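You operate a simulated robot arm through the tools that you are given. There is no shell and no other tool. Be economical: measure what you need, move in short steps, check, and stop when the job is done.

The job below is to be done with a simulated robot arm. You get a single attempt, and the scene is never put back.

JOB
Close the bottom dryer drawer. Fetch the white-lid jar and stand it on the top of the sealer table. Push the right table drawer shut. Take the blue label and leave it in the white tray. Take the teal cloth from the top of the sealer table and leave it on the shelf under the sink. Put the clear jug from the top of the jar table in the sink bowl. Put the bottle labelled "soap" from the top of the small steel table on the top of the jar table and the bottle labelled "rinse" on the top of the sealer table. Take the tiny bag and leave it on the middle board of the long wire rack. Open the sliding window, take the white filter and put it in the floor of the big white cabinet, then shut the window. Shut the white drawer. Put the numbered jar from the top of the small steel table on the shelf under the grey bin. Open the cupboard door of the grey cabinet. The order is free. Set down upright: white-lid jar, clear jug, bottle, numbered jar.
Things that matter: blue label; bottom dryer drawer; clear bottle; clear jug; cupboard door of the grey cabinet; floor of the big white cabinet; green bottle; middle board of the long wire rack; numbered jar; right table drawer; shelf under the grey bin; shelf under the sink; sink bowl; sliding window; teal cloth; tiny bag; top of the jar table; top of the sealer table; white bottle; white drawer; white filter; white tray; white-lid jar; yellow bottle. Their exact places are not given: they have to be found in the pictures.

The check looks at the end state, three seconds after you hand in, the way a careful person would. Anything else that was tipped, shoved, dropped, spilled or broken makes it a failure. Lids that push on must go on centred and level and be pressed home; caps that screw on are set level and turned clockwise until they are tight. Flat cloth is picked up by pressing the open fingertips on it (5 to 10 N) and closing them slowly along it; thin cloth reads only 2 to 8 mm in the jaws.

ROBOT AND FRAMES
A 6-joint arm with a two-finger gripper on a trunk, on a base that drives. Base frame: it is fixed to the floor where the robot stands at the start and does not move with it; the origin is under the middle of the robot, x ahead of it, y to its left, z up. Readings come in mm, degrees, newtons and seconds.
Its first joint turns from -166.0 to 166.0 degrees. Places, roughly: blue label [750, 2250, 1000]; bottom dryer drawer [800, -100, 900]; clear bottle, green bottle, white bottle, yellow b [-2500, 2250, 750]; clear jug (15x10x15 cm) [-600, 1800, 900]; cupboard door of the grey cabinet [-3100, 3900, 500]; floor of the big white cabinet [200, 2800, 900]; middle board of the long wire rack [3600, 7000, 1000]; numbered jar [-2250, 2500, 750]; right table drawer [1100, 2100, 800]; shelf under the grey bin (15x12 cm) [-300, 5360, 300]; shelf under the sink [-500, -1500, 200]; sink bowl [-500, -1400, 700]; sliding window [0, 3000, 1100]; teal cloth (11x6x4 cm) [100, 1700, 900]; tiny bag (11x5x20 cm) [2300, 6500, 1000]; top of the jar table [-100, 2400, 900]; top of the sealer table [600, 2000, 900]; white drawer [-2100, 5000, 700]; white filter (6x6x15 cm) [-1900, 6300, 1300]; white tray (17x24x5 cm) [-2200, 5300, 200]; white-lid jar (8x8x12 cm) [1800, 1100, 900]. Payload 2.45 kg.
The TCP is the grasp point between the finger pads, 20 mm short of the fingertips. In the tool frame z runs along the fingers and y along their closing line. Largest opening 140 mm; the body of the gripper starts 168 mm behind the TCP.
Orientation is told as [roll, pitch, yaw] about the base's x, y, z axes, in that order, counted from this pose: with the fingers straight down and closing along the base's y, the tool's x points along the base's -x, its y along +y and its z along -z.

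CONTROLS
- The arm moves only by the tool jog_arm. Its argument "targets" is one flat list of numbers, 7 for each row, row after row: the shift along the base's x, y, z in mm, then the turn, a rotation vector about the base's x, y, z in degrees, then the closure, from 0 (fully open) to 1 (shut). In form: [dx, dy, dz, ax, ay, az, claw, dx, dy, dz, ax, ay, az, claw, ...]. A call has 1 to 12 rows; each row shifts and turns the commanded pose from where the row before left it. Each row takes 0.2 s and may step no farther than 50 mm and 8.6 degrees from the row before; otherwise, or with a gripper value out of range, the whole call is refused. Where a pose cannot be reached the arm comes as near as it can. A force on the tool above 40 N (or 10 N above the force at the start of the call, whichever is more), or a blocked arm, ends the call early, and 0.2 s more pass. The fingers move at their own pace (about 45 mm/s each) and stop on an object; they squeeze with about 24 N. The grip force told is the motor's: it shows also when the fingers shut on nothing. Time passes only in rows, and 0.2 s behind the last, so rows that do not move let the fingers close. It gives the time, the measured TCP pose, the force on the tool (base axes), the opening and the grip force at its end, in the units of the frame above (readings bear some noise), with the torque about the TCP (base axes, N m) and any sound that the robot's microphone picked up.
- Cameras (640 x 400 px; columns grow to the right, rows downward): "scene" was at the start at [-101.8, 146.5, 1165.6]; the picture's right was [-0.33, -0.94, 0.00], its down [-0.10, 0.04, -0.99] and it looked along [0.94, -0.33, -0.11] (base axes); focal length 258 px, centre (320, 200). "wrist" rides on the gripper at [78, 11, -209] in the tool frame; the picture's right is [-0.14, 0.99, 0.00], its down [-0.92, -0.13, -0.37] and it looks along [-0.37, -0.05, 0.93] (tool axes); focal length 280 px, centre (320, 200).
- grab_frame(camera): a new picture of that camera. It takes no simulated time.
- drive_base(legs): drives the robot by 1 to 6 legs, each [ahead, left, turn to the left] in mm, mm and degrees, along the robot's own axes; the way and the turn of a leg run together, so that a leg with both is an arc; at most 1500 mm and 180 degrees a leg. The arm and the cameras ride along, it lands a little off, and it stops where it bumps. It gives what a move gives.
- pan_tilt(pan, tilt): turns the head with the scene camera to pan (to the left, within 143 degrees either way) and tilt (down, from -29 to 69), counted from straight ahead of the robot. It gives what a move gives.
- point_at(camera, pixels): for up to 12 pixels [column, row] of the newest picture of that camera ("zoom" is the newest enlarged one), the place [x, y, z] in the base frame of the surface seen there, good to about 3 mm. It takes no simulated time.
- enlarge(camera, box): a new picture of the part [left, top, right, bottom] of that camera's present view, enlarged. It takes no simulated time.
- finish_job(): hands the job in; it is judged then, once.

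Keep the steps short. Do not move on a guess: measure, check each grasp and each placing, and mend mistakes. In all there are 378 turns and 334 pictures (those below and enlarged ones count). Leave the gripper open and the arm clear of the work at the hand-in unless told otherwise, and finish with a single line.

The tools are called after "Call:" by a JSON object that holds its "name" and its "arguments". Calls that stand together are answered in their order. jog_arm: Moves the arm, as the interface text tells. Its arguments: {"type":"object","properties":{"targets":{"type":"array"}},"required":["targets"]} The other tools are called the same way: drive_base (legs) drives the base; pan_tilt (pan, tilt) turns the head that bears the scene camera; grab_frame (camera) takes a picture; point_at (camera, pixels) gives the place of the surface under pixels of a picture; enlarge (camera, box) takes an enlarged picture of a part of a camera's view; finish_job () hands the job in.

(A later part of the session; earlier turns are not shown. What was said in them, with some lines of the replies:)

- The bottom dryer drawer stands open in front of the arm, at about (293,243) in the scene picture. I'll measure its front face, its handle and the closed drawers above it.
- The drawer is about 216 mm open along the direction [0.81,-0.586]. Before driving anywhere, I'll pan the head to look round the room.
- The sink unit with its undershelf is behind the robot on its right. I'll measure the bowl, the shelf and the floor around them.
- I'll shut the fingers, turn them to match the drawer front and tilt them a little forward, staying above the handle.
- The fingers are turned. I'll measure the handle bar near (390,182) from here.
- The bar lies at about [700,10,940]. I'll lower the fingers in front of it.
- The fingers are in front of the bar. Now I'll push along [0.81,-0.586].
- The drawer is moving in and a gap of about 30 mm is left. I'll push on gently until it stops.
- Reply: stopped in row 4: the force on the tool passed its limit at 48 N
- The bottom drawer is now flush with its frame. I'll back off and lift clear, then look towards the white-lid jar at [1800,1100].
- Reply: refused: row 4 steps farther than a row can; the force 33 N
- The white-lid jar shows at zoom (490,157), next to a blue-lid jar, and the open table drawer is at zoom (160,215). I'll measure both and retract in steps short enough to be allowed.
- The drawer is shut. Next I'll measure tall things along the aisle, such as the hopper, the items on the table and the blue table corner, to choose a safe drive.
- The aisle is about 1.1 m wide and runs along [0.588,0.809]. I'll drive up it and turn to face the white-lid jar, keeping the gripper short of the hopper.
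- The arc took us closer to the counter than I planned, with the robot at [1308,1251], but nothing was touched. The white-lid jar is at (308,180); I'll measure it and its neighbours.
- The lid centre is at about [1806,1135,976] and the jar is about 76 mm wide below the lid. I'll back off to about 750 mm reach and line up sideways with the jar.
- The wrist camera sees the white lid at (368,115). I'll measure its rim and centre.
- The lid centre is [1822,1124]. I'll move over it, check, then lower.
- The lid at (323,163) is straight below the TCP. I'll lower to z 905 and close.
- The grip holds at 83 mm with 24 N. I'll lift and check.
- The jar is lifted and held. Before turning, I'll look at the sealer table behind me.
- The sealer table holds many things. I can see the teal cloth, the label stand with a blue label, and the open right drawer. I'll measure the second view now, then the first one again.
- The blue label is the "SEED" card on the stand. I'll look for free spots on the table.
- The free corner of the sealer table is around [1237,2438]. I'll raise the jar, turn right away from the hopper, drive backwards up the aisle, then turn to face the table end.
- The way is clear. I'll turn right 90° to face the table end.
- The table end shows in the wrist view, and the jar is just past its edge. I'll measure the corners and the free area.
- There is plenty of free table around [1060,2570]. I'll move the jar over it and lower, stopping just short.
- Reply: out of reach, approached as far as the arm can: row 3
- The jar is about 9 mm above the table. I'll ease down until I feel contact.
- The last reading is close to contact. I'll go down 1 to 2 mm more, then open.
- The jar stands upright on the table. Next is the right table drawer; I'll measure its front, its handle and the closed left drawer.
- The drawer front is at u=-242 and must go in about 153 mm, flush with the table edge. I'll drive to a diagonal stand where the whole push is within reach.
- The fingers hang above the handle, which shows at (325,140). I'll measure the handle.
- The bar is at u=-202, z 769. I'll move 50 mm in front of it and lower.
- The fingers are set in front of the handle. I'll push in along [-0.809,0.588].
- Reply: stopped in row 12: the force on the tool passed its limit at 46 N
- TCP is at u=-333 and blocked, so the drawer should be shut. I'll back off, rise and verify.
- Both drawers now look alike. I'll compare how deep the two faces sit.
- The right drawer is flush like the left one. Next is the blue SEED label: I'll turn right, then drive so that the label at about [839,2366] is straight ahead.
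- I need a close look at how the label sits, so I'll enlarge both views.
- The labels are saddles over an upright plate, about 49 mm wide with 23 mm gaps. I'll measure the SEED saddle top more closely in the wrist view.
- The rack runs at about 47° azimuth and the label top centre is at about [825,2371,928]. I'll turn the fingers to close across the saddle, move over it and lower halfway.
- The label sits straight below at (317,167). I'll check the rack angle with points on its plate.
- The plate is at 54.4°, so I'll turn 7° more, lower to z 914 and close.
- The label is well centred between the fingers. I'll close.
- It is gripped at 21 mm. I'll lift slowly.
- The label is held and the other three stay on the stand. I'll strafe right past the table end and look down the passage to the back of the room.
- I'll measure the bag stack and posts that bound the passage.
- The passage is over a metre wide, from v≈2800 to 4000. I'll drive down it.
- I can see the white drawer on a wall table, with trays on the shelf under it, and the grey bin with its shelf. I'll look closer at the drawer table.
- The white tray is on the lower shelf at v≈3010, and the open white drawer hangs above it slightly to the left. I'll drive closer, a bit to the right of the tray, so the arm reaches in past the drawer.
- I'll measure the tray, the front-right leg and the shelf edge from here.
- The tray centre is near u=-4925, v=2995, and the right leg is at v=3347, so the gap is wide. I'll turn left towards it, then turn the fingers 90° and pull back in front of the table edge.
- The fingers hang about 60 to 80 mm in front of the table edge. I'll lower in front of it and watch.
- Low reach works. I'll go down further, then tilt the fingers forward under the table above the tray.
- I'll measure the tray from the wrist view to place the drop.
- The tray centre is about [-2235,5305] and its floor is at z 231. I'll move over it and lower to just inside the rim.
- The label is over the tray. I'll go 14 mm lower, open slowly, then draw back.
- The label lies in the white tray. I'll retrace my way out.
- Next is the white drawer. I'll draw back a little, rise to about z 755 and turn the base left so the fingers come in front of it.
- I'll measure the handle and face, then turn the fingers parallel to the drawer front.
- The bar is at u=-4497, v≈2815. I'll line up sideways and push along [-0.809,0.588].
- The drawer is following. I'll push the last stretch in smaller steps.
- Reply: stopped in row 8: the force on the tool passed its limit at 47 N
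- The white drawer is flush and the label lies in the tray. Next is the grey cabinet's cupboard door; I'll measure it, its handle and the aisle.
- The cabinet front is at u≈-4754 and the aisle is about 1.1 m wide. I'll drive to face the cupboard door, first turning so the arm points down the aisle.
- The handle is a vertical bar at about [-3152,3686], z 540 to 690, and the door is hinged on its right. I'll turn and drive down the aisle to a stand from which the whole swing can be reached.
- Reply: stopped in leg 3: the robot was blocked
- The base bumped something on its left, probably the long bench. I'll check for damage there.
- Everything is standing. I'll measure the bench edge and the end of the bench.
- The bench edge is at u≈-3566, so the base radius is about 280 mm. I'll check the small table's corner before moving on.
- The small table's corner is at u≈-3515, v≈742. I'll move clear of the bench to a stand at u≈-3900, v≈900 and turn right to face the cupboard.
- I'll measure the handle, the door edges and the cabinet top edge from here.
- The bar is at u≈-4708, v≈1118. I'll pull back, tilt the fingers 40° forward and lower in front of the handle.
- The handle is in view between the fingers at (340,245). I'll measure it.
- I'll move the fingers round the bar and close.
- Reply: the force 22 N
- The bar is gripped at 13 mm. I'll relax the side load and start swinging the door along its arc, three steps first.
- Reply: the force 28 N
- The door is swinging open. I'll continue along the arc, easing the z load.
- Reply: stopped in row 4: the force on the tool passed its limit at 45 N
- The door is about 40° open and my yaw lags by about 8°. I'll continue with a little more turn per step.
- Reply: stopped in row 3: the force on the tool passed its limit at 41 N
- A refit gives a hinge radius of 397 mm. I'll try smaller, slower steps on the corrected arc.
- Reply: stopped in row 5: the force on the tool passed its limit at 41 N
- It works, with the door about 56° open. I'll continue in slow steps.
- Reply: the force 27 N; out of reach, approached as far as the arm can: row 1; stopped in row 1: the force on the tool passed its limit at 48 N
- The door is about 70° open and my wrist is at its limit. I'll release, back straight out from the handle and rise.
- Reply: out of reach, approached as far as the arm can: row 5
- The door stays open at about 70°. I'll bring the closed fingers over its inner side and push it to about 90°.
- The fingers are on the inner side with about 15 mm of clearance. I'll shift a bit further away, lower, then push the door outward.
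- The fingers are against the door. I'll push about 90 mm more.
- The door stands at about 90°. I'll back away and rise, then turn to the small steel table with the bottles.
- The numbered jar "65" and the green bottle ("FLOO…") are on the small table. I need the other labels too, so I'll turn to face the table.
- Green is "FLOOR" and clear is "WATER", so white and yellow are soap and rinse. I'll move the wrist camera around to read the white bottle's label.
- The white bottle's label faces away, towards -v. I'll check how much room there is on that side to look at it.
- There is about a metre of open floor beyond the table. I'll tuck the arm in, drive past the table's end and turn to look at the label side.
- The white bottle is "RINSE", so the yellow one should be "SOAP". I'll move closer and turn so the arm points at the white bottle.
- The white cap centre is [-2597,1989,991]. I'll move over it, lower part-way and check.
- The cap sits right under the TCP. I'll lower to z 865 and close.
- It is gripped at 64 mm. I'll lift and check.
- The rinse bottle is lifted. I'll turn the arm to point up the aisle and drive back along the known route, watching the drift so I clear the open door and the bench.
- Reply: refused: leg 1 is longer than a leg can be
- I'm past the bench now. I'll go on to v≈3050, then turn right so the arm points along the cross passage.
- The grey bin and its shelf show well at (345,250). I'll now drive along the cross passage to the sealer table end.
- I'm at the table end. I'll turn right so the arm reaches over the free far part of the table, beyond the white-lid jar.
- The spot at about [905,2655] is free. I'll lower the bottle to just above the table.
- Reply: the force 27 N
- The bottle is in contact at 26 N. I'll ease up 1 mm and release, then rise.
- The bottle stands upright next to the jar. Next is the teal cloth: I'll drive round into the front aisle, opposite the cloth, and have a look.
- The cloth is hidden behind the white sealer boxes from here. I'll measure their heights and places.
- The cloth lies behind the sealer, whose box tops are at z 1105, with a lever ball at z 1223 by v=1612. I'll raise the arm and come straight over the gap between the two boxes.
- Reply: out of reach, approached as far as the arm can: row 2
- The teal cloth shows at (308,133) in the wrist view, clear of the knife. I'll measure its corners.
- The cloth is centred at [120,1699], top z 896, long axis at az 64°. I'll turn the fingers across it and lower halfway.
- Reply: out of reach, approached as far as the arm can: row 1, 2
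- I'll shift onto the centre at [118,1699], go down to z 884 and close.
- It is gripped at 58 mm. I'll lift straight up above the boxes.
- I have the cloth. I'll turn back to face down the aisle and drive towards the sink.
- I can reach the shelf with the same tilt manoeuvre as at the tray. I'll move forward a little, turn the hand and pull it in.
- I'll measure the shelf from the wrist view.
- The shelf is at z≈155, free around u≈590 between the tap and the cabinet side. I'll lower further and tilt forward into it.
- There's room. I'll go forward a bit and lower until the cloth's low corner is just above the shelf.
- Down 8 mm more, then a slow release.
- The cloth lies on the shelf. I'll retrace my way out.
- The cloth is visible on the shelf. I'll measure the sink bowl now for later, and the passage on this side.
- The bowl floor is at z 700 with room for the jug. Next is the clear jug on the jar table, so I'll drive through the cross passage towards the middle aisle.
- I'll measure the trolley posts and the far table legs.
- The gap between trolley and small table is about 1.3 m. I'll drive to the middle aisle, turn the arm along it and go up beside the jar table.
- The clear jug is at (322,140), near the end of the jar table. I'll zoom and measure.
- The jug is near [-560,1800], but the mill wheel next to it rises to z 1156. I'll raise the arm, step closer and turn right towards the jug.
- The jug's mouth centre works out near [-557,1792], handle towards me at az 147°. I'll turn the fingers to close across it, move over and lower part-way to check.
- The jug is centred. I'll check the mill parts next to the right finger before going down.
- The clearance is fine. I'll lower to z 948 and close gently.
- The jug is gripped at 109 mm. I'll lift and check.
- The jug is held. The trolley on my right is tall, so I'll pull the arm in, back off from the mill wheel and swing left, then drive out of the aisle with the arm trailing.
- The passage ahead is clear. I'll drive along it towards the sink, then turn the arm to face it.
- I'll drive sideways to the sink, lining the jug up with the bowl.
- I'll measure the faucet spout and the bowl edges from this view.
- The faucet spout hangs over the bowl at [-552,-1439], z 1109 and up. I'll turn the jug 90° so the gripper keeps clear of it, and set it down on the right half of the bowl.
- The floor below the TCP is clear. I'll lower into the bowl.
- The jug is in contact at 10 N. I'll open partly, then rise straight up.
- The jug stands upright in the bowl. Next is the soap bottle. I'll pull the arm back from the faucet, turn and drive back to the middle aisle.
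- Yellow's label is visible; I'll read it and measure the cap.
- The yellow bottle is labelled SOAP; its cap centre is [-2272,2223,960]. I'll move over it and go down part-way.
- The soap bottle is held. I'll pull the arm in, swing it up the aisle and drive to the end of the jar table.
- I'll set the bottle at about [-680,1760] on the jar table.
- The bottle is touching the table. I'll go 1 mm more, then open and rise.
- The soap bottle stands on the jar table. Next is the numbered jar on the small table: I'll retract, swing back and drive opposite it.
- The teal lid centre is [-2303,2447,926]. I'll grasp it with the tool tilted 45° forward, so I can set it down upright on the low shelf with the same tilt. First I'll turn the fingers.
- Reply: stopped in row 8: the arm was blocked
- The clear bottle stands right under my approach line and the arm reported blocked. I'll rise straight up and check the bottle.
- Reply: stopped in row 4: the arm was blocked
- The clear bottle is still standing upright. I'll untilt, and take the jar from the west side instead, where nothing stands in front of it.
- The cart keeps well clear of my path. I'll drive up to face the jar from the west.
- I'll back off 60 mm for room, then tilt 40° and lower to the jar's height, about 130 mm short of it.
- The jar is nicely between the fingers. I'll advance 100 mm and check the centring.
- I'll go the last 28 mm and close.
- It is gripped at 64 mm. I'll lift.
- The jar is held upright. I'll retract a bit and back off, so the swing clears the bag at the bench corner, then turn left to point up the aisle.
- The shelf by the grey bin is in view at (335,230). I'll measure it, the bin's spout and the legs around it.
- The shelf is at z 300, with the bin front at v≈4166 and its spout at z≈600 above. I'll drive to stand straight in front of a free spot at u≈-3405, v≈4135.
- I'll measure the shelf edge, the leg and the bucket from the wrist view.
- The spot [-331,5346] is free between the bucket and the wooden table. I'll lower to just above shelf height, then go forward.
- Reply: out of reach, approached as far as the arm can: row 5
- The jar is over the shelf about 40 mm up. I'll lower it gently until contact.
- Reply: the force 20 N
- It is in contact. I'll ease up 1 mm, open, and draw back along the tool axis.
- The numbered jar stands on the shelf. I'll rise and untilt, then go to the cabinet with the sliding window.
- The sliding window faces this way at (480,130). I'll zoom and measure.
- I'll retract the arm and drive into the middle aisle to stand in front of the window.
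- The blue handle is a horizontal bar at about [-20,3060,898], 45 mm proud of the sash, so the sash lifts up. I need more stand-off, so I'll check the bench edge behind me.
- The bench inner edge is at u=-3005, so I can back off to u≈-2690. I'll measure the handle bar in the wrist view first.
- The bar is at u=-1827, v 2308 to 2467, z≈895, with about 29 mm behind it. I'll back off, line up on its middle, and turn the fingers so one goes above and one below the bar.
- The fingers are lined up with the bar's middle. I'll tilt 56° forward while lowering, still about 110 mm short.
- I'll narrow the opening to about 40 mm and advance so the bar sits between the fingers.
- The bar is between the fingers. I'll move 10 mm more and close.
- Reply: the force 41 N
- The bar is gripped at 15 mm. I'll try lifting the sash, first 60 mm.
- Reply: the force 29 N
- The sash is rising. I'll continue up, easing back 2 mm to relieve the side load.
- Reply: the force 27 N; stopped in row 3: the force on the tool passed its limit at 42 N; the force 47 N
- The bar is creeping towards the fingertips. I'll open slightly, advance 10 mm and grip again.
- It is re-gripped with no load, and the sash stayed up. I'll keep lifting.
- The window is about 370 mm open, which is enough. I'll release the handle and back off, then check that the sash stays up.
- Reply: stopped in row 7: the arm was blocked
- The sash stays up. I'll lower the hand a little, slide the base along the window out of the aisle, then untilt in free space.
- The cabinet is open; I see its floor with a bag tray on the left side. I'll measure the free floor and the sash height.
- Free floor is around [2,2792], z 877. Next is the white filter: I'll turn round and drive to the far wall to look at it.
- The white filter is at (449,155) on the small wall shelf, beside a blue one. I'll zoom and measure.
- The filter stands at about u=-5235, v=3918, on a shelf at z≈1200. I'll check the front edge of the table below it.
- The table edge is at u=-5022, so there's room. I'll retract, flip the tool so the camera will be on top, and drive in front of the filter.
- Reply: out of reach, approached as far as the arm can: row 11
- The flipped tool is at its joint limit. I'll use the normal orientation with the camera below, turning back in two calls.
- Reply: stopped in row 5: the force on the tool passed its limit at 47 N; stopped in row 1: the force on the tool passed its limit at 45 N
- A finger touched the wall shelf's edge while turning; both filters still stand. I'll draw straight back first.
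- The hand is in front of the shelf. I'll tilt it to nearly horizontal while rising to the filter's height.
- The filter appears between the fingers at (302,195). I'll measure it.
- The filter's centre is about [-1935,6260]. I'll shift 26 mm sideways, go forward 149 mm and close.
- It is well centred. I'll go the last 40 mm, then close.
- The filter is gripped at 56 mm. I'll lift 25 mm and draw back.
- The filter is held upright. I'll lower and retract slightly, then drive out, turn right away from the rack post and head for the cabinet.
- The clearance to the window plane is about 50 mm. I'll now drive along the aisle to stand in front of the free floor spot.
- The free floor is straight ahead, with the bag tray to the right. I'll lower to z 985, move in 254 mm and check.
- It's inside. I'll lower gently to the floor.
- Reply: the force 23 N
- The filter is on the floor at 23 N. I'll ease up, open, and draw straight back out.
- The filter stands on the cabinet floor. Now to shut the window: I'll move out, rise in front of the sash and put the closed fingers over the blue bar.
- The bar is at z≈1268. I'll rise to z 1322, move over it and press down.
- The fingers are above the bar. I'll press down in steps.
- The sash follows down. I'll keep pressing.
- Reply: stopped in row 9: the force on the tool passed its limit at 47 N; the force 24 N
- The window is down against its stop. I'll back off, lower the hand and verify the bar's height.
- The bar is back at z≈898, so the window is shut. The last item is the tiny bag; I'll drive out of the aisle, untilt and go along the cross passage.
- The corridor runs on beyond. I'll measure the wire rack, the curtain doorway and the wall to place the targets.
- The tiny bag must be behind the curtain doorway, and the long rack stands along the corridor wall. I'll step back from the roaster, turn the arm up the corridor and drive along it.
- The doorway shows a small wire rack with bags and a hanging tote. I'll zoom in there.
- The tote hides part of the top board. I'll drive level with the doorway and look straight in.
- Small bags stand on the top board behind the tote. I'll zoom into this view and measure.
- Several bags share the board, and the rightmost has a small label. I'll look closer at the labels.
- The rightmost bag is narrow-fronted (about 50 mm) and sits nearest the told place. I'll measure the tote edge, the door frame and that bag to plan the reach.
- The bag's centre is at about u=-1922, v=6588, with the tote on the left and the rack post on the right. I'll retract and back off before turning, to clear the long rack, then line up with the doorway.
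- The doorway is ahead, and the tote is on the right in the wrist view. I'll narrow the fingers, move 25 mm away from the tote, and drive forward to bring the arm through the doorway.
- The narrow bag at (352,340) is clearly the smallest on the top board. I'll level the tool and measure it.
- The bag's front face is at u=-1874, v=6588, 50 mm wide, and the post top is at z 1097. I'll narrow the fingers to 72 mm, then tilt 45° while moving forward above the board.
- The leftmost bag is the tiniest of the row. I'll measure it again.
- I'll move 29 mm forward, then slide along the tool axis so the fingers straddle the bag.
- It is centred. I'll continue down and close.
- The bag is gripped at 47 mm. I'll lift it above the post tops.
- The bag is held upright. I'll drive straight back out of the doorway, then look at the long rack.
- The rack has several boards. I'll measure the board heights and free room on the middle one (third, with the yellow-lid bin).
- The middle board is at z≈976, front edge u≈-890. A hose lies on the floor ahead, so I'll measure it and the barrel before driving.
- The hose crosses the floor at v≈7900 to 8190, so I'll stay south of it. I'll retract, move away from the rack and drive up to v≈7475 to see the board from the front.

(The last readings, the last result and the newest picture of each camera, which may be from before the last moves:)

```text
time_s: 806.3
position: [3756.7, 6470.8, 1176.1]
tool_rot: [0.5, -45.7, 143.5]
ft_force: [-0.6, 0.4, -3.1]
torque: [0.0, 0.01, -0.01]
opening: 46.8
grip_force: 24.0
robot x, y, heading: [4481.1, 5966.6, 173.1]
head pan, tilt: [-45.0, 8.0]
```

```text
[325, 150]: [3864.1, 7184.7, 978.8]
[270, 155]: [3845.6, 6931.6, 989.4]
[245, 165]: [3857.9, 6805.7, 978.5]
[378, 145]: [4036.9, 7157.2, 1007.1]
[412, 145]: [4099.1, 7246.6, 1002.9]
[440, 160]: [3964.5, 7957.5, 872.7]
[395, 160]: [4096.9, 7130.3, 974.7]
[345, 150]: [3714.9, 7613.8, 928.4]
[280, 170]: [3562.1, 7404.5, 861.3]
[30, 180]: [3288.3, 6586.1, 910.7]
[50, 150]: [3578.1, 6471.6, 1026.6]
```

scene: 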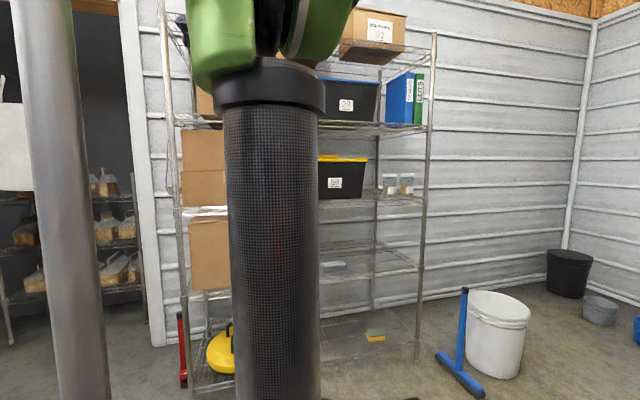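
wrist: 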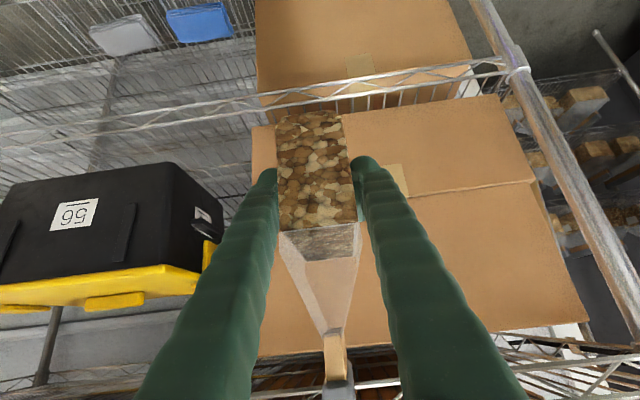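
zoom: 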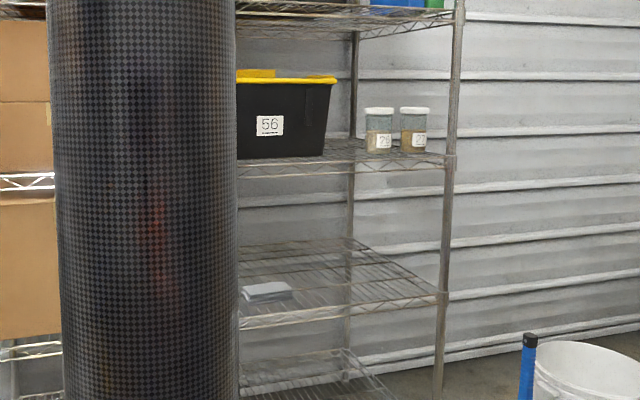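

The wrist view shows a gap between the yellow-lid bin and the big box. I'll measure it.

Call:
{"name": "point_at", "arguments": {"camera": "wrist", "pixels": [[256, 130], [256, 170], [168, 166], [205, 190], [220, 205], [215, 240], [230, 120], [200, 125], [150, 120], [238, 180], [262, 330], [60, 140]]}}

Call:
{"name": "enlarge", "arguments": {"camera": "wrist", "box": [130, 80, 330, 280]}}

```text
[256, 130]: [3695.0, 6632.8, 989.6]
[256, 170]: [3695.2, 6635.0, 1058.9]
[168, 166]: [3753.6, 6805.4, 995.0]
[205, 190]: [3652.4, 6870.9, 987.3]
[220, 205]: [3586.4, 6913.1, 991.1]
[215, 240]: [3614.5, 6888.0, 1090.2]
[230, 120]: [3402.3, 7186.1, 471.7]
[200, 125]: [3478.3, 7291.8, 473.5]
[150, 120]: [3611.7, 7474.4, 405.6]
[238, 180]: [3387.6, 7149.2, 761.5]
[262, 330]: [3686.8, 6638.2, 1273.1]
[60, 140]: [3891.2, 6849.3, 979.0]
```

```text
2.00 times, centred on (230, 180) of wrist
```

zoom: 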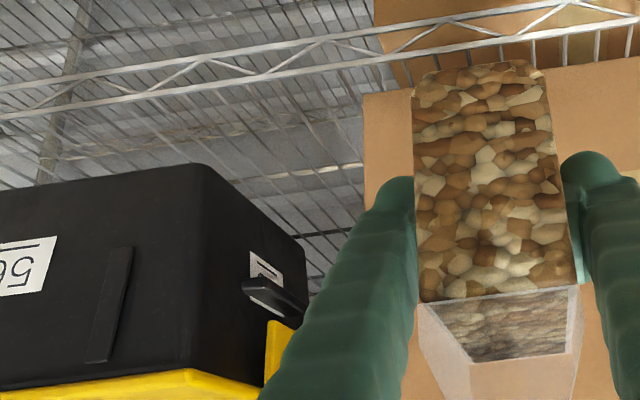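

The gap between box (v=7539) and bin (v≈7697) is about 158 mm, enough for the 50 mm wide bag. I'll line up with the gap's centre first.

Call:
{"name": "drive_base", "arguments": {"legs": [[-61, -109, 0]]}}

Call:
{"name": "jog_arm", "arguments": {"targets": [13, 18, 0, 0, 0, 0, 0.85, 13, 18, 0, 0, 0, 0, 0.85, 0, 0, 0, 0, 0, 0, 0.85]}}

Call:
{"name": "grab_frame", "arguments": {"camera": "wrist"}}

```text
time_s: 807.5
position: [3830.9, 6569.2, 1176.7]
tool_rot: [0.6, -45.5, 143.5]
ft_force: [-0.9, 0.3, -2.1]
torque: [0.02, 0.01, 0.01]
opening: 46.8
grip_force: 23.9
robot x, y, heading: [4553.1, 6068.9, 173.4]
head pan, tilt: [-45.0, 8.0]
```

```text
time_s: 808.3
position: [3857.0, 6604.4, 1177.2]
tool_rot: [0.6, -45.7, 143.4]
ft_force: [-0.3, -0.8, -1.7]
torque: [0.01, 0.01, -0.04]
opening: 46.6
grip_force: 23.6
robot x, y, heading: [4555.3, 6067.4, 173.2]
head pan, tilt: [-45.0, 8.0]
```

```text
78 pictures are left
```

wrist: 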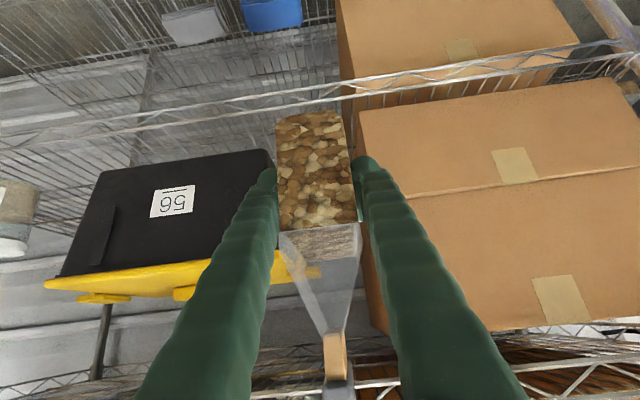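

The bag is aligned with the gap. I'll drive forward 110 mm.

Call:
{"name": "drive_base", "arguments": {"legs": [[93, -60, 0]]}}

Call:
{"name": "grab_frame", "arguments": {"camera": "wrist"}}

Call:
{"name": "point_at", "arguments": {"camera": "wrist", "pixels": [[372, 160], [368, 120], [250, 150], [260, 110], [240, 140], [300, 80], [330, 75]]}}

```text
time_s: 809.5
position: [3770.0, 6676.6, 1177.0]
tool_rot: [0.6, -45.7, 143.6]
ft_force: [-0.2, 0.3, -1.4]
torque: [-0.03, 0.01, 0.02]
opening: 46.7
grip_force: 24.2
robot x, y, heading: [4473.5, 6139.8, 173.1]
head pan, tilt: [-45.0, 8.0]
```

```text
77 pictures are left
```

wrist: 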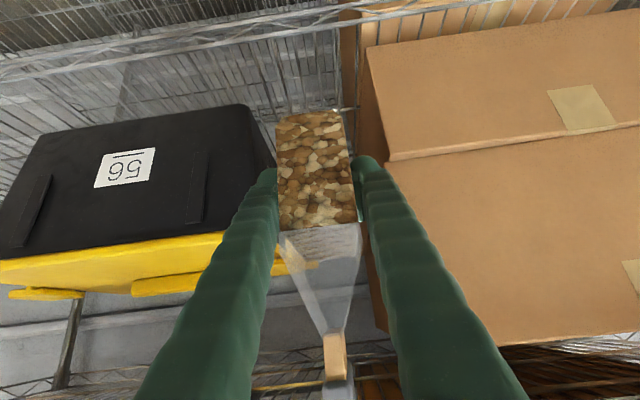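

```text
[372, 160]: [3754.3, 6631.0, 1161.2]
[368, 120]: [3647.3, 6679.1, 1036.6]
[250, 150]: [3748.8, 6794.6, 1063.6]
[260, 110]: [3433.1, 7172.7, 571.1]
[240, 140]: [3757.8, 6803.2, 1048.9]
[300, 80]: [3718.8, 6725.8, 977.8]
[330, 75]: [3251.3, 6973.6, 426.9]
```

Both sides are clear. I'll lower 75 mm, go in 109 mm, then lower to just above the board.

Call:
{"name": "jog_arm", "arguments": {"targets": [0, 0, -40, 0, 0, 0, 0.85, 0, 0, -35, 0, 0, 0, 0.85, -29.5, 21.3, 0, 0, 0, 0, 0.85, -29.5, 21.3, 0, 0, 0, 0, 0.85, -29.5, 21.3, 0, 0, 0, 0, 0.85, 0, 0, -40, 0, 0, 0, 0.85, 0, 0, -25, 0, 0, 0, 0.85, 0, 0, 0, 0, 0, 0, 0.85]}}

Call:
{"name": "grab_frame", "arguments": {"camera": "wrist"}}

```text
time_s: 811.3
position: [3680.5, 6738.8, 1037.5]
tool_rot: [0.5, -45.6, 143.7]
ft_force: [0.5, 0.4, -2.1]
torque: [0.0, -0.01, -0.03]
opening: 46.8
grip_force: 24.2
robot x, y, heading: [4473.0, 6137.2, 173.3]
head pan, tilt: [-45.0, 8.0]
```

```text
76 pictures are left
```

wrist: 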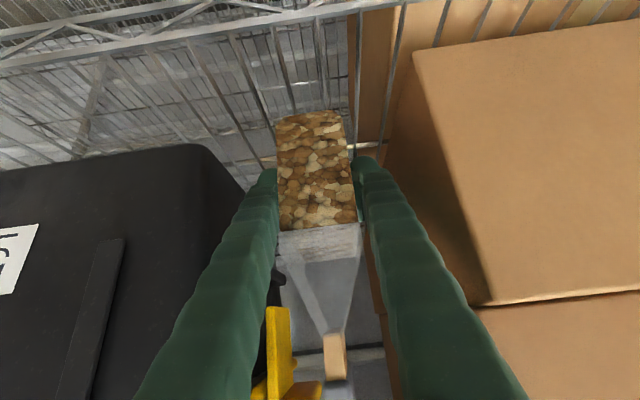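

I'll ease down to the board.

Call:
{"name": "jog_arm", "arguments": {"targets": [0, 0, -6, 0, 0, 0, 0.85, 0, 0, -3, 0, 0, 0, 0.85, 0, 0, -2, 0, 0, 0, 0.85, 0, 0, 0, 0, 0, 0, 0.85]}}

```text
time_s: 812.3
position: [3680.5, 6739.6, 1026.7]
tool_rot: [0.6, -45.7, 143.6]
ft_force: [-1.4, 1.6, 4.0]
torque: [0.3, 0.24, -0.01]
opening: 46.9
grip_force: 23.8
robot x, y, heading: [4467.4, 6137.9, 173.1]
head pan, tilt: [-45.0, 8.0]
```

The bag is touching the board. I'll go 1 mm more, open modestly and draw back along the tool axis.

Call:
{"name": "jog_arm", "arguments": {"targets": [0, 0, -1, 0, 0, 0, 0.85, 0, 0, 0, 0, 0, 0, 0.7, 0, 0, 0, 0, 0, 0, 0.55, 0, 0, 0, 0, 0, 0, 0.5, 0, 0, 0, 0, 0, 0, 0.5, 16, -11.5, 20, 0, 0, 0, 0.5, 24, -17.5, 30, 0, 0, 0, 0.5, 24, -17.5, 30, 0, 0, 0, 0.5, 24, -17.5, 30, 0, 0, 0, 0.5, 28, -20.5, 0, 0, 0, 0, 0.5, 28, -20.5, 0, 0, 0, 0, 0.5]}}

Call:
{"name": "grab_frame", "arguments": {"camera": "wrist"}}

```text
time_s: 814.7
position: [3825.1, 6633.9, 1133.9]
tool_rot: [0.6, -45.6, 143.7]
ft_force: [0.3, 0.5, 0.0]
torque: [-0.01, 0.02, 0.02]
opening: 70.3
grip_force: 0.0
robot x, y, heading: [4465.4, 6135.5, 173.4]
head pan, tilt: [-45.0, 8.0]
```

```text
75 pictures are left
```

wrist: 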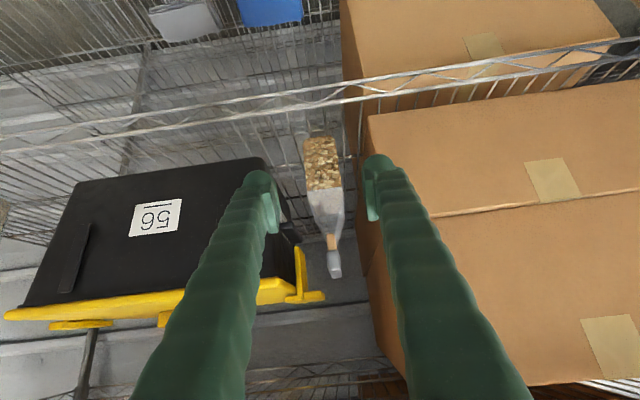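

The tiny bag stands on the middle board. I'll back the robot away from the rack and open the gripper.

Call:
{"name": "drive_base", "arguments": {"legs": [[-93, 60, 0]]}}

Call:
{"name": "jog_arm", "arguments": {"targets": [0, 0, 0, 0, 0, 0, 0, 0, 0, 0, 0, 0, 0, 0, 0, 0, 0, 0, 0, 0, 0, 0, 0, 0, 0, 0, 0, 0]}}

Call:
{"name": "grab_frame", "arguments": {"camera": "wrist"}}

```text
time_s: 815.9
position: [3910.9, 6564.9, 1135.2]
tool_rot: [0.6, -45.6, 143.5]
ft_force: [0.3, -0.3, 0.0]
torque: [0.0, -0.03, 0.01]
opening: 70.0
grip_force: 0.0
robot x, y, heading: [4552.2, 6070.4, 173.2]
head pan, tilt: [-45.0, 8.0]
```

```text
time_s: 816.9
position: [3911.4, 6562.8, 1132.7]
tool_rot: [0.6, -45.6, 143.6]
ft_force: [0.5, -0.3, 0.0]
torque: [0.02, 0.02, 0.02]
opening: 140.0
grip_force: 0.1
robot x, y, heading: [4553.5, 6063.9, 173.1]
head pan, tilt: [-45.0, 8.0]
```

```text
74 pictures are left
```

wrist: 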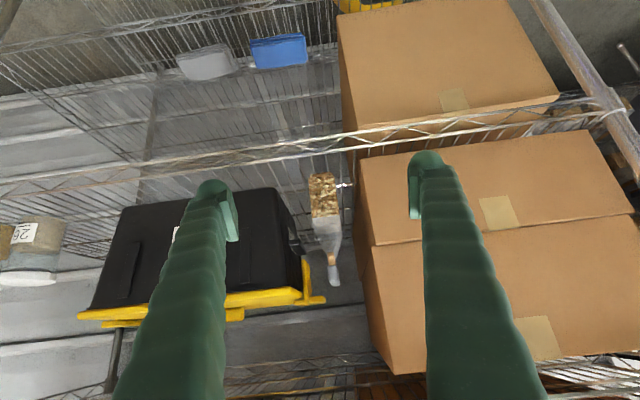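

The bag is standing, the gripper is open and the arm is clear. Every item on the list is done, so I'll hand in.

Call:
{"name": "finish_job", "arguments": {}}

```text
The job is handed in.
```

All the listed tasks were done and checked in the pictures, and the job is handed in; two light contacts along the way (base against the long bench, a finger against the filter shelf) moved nothing that I could see.
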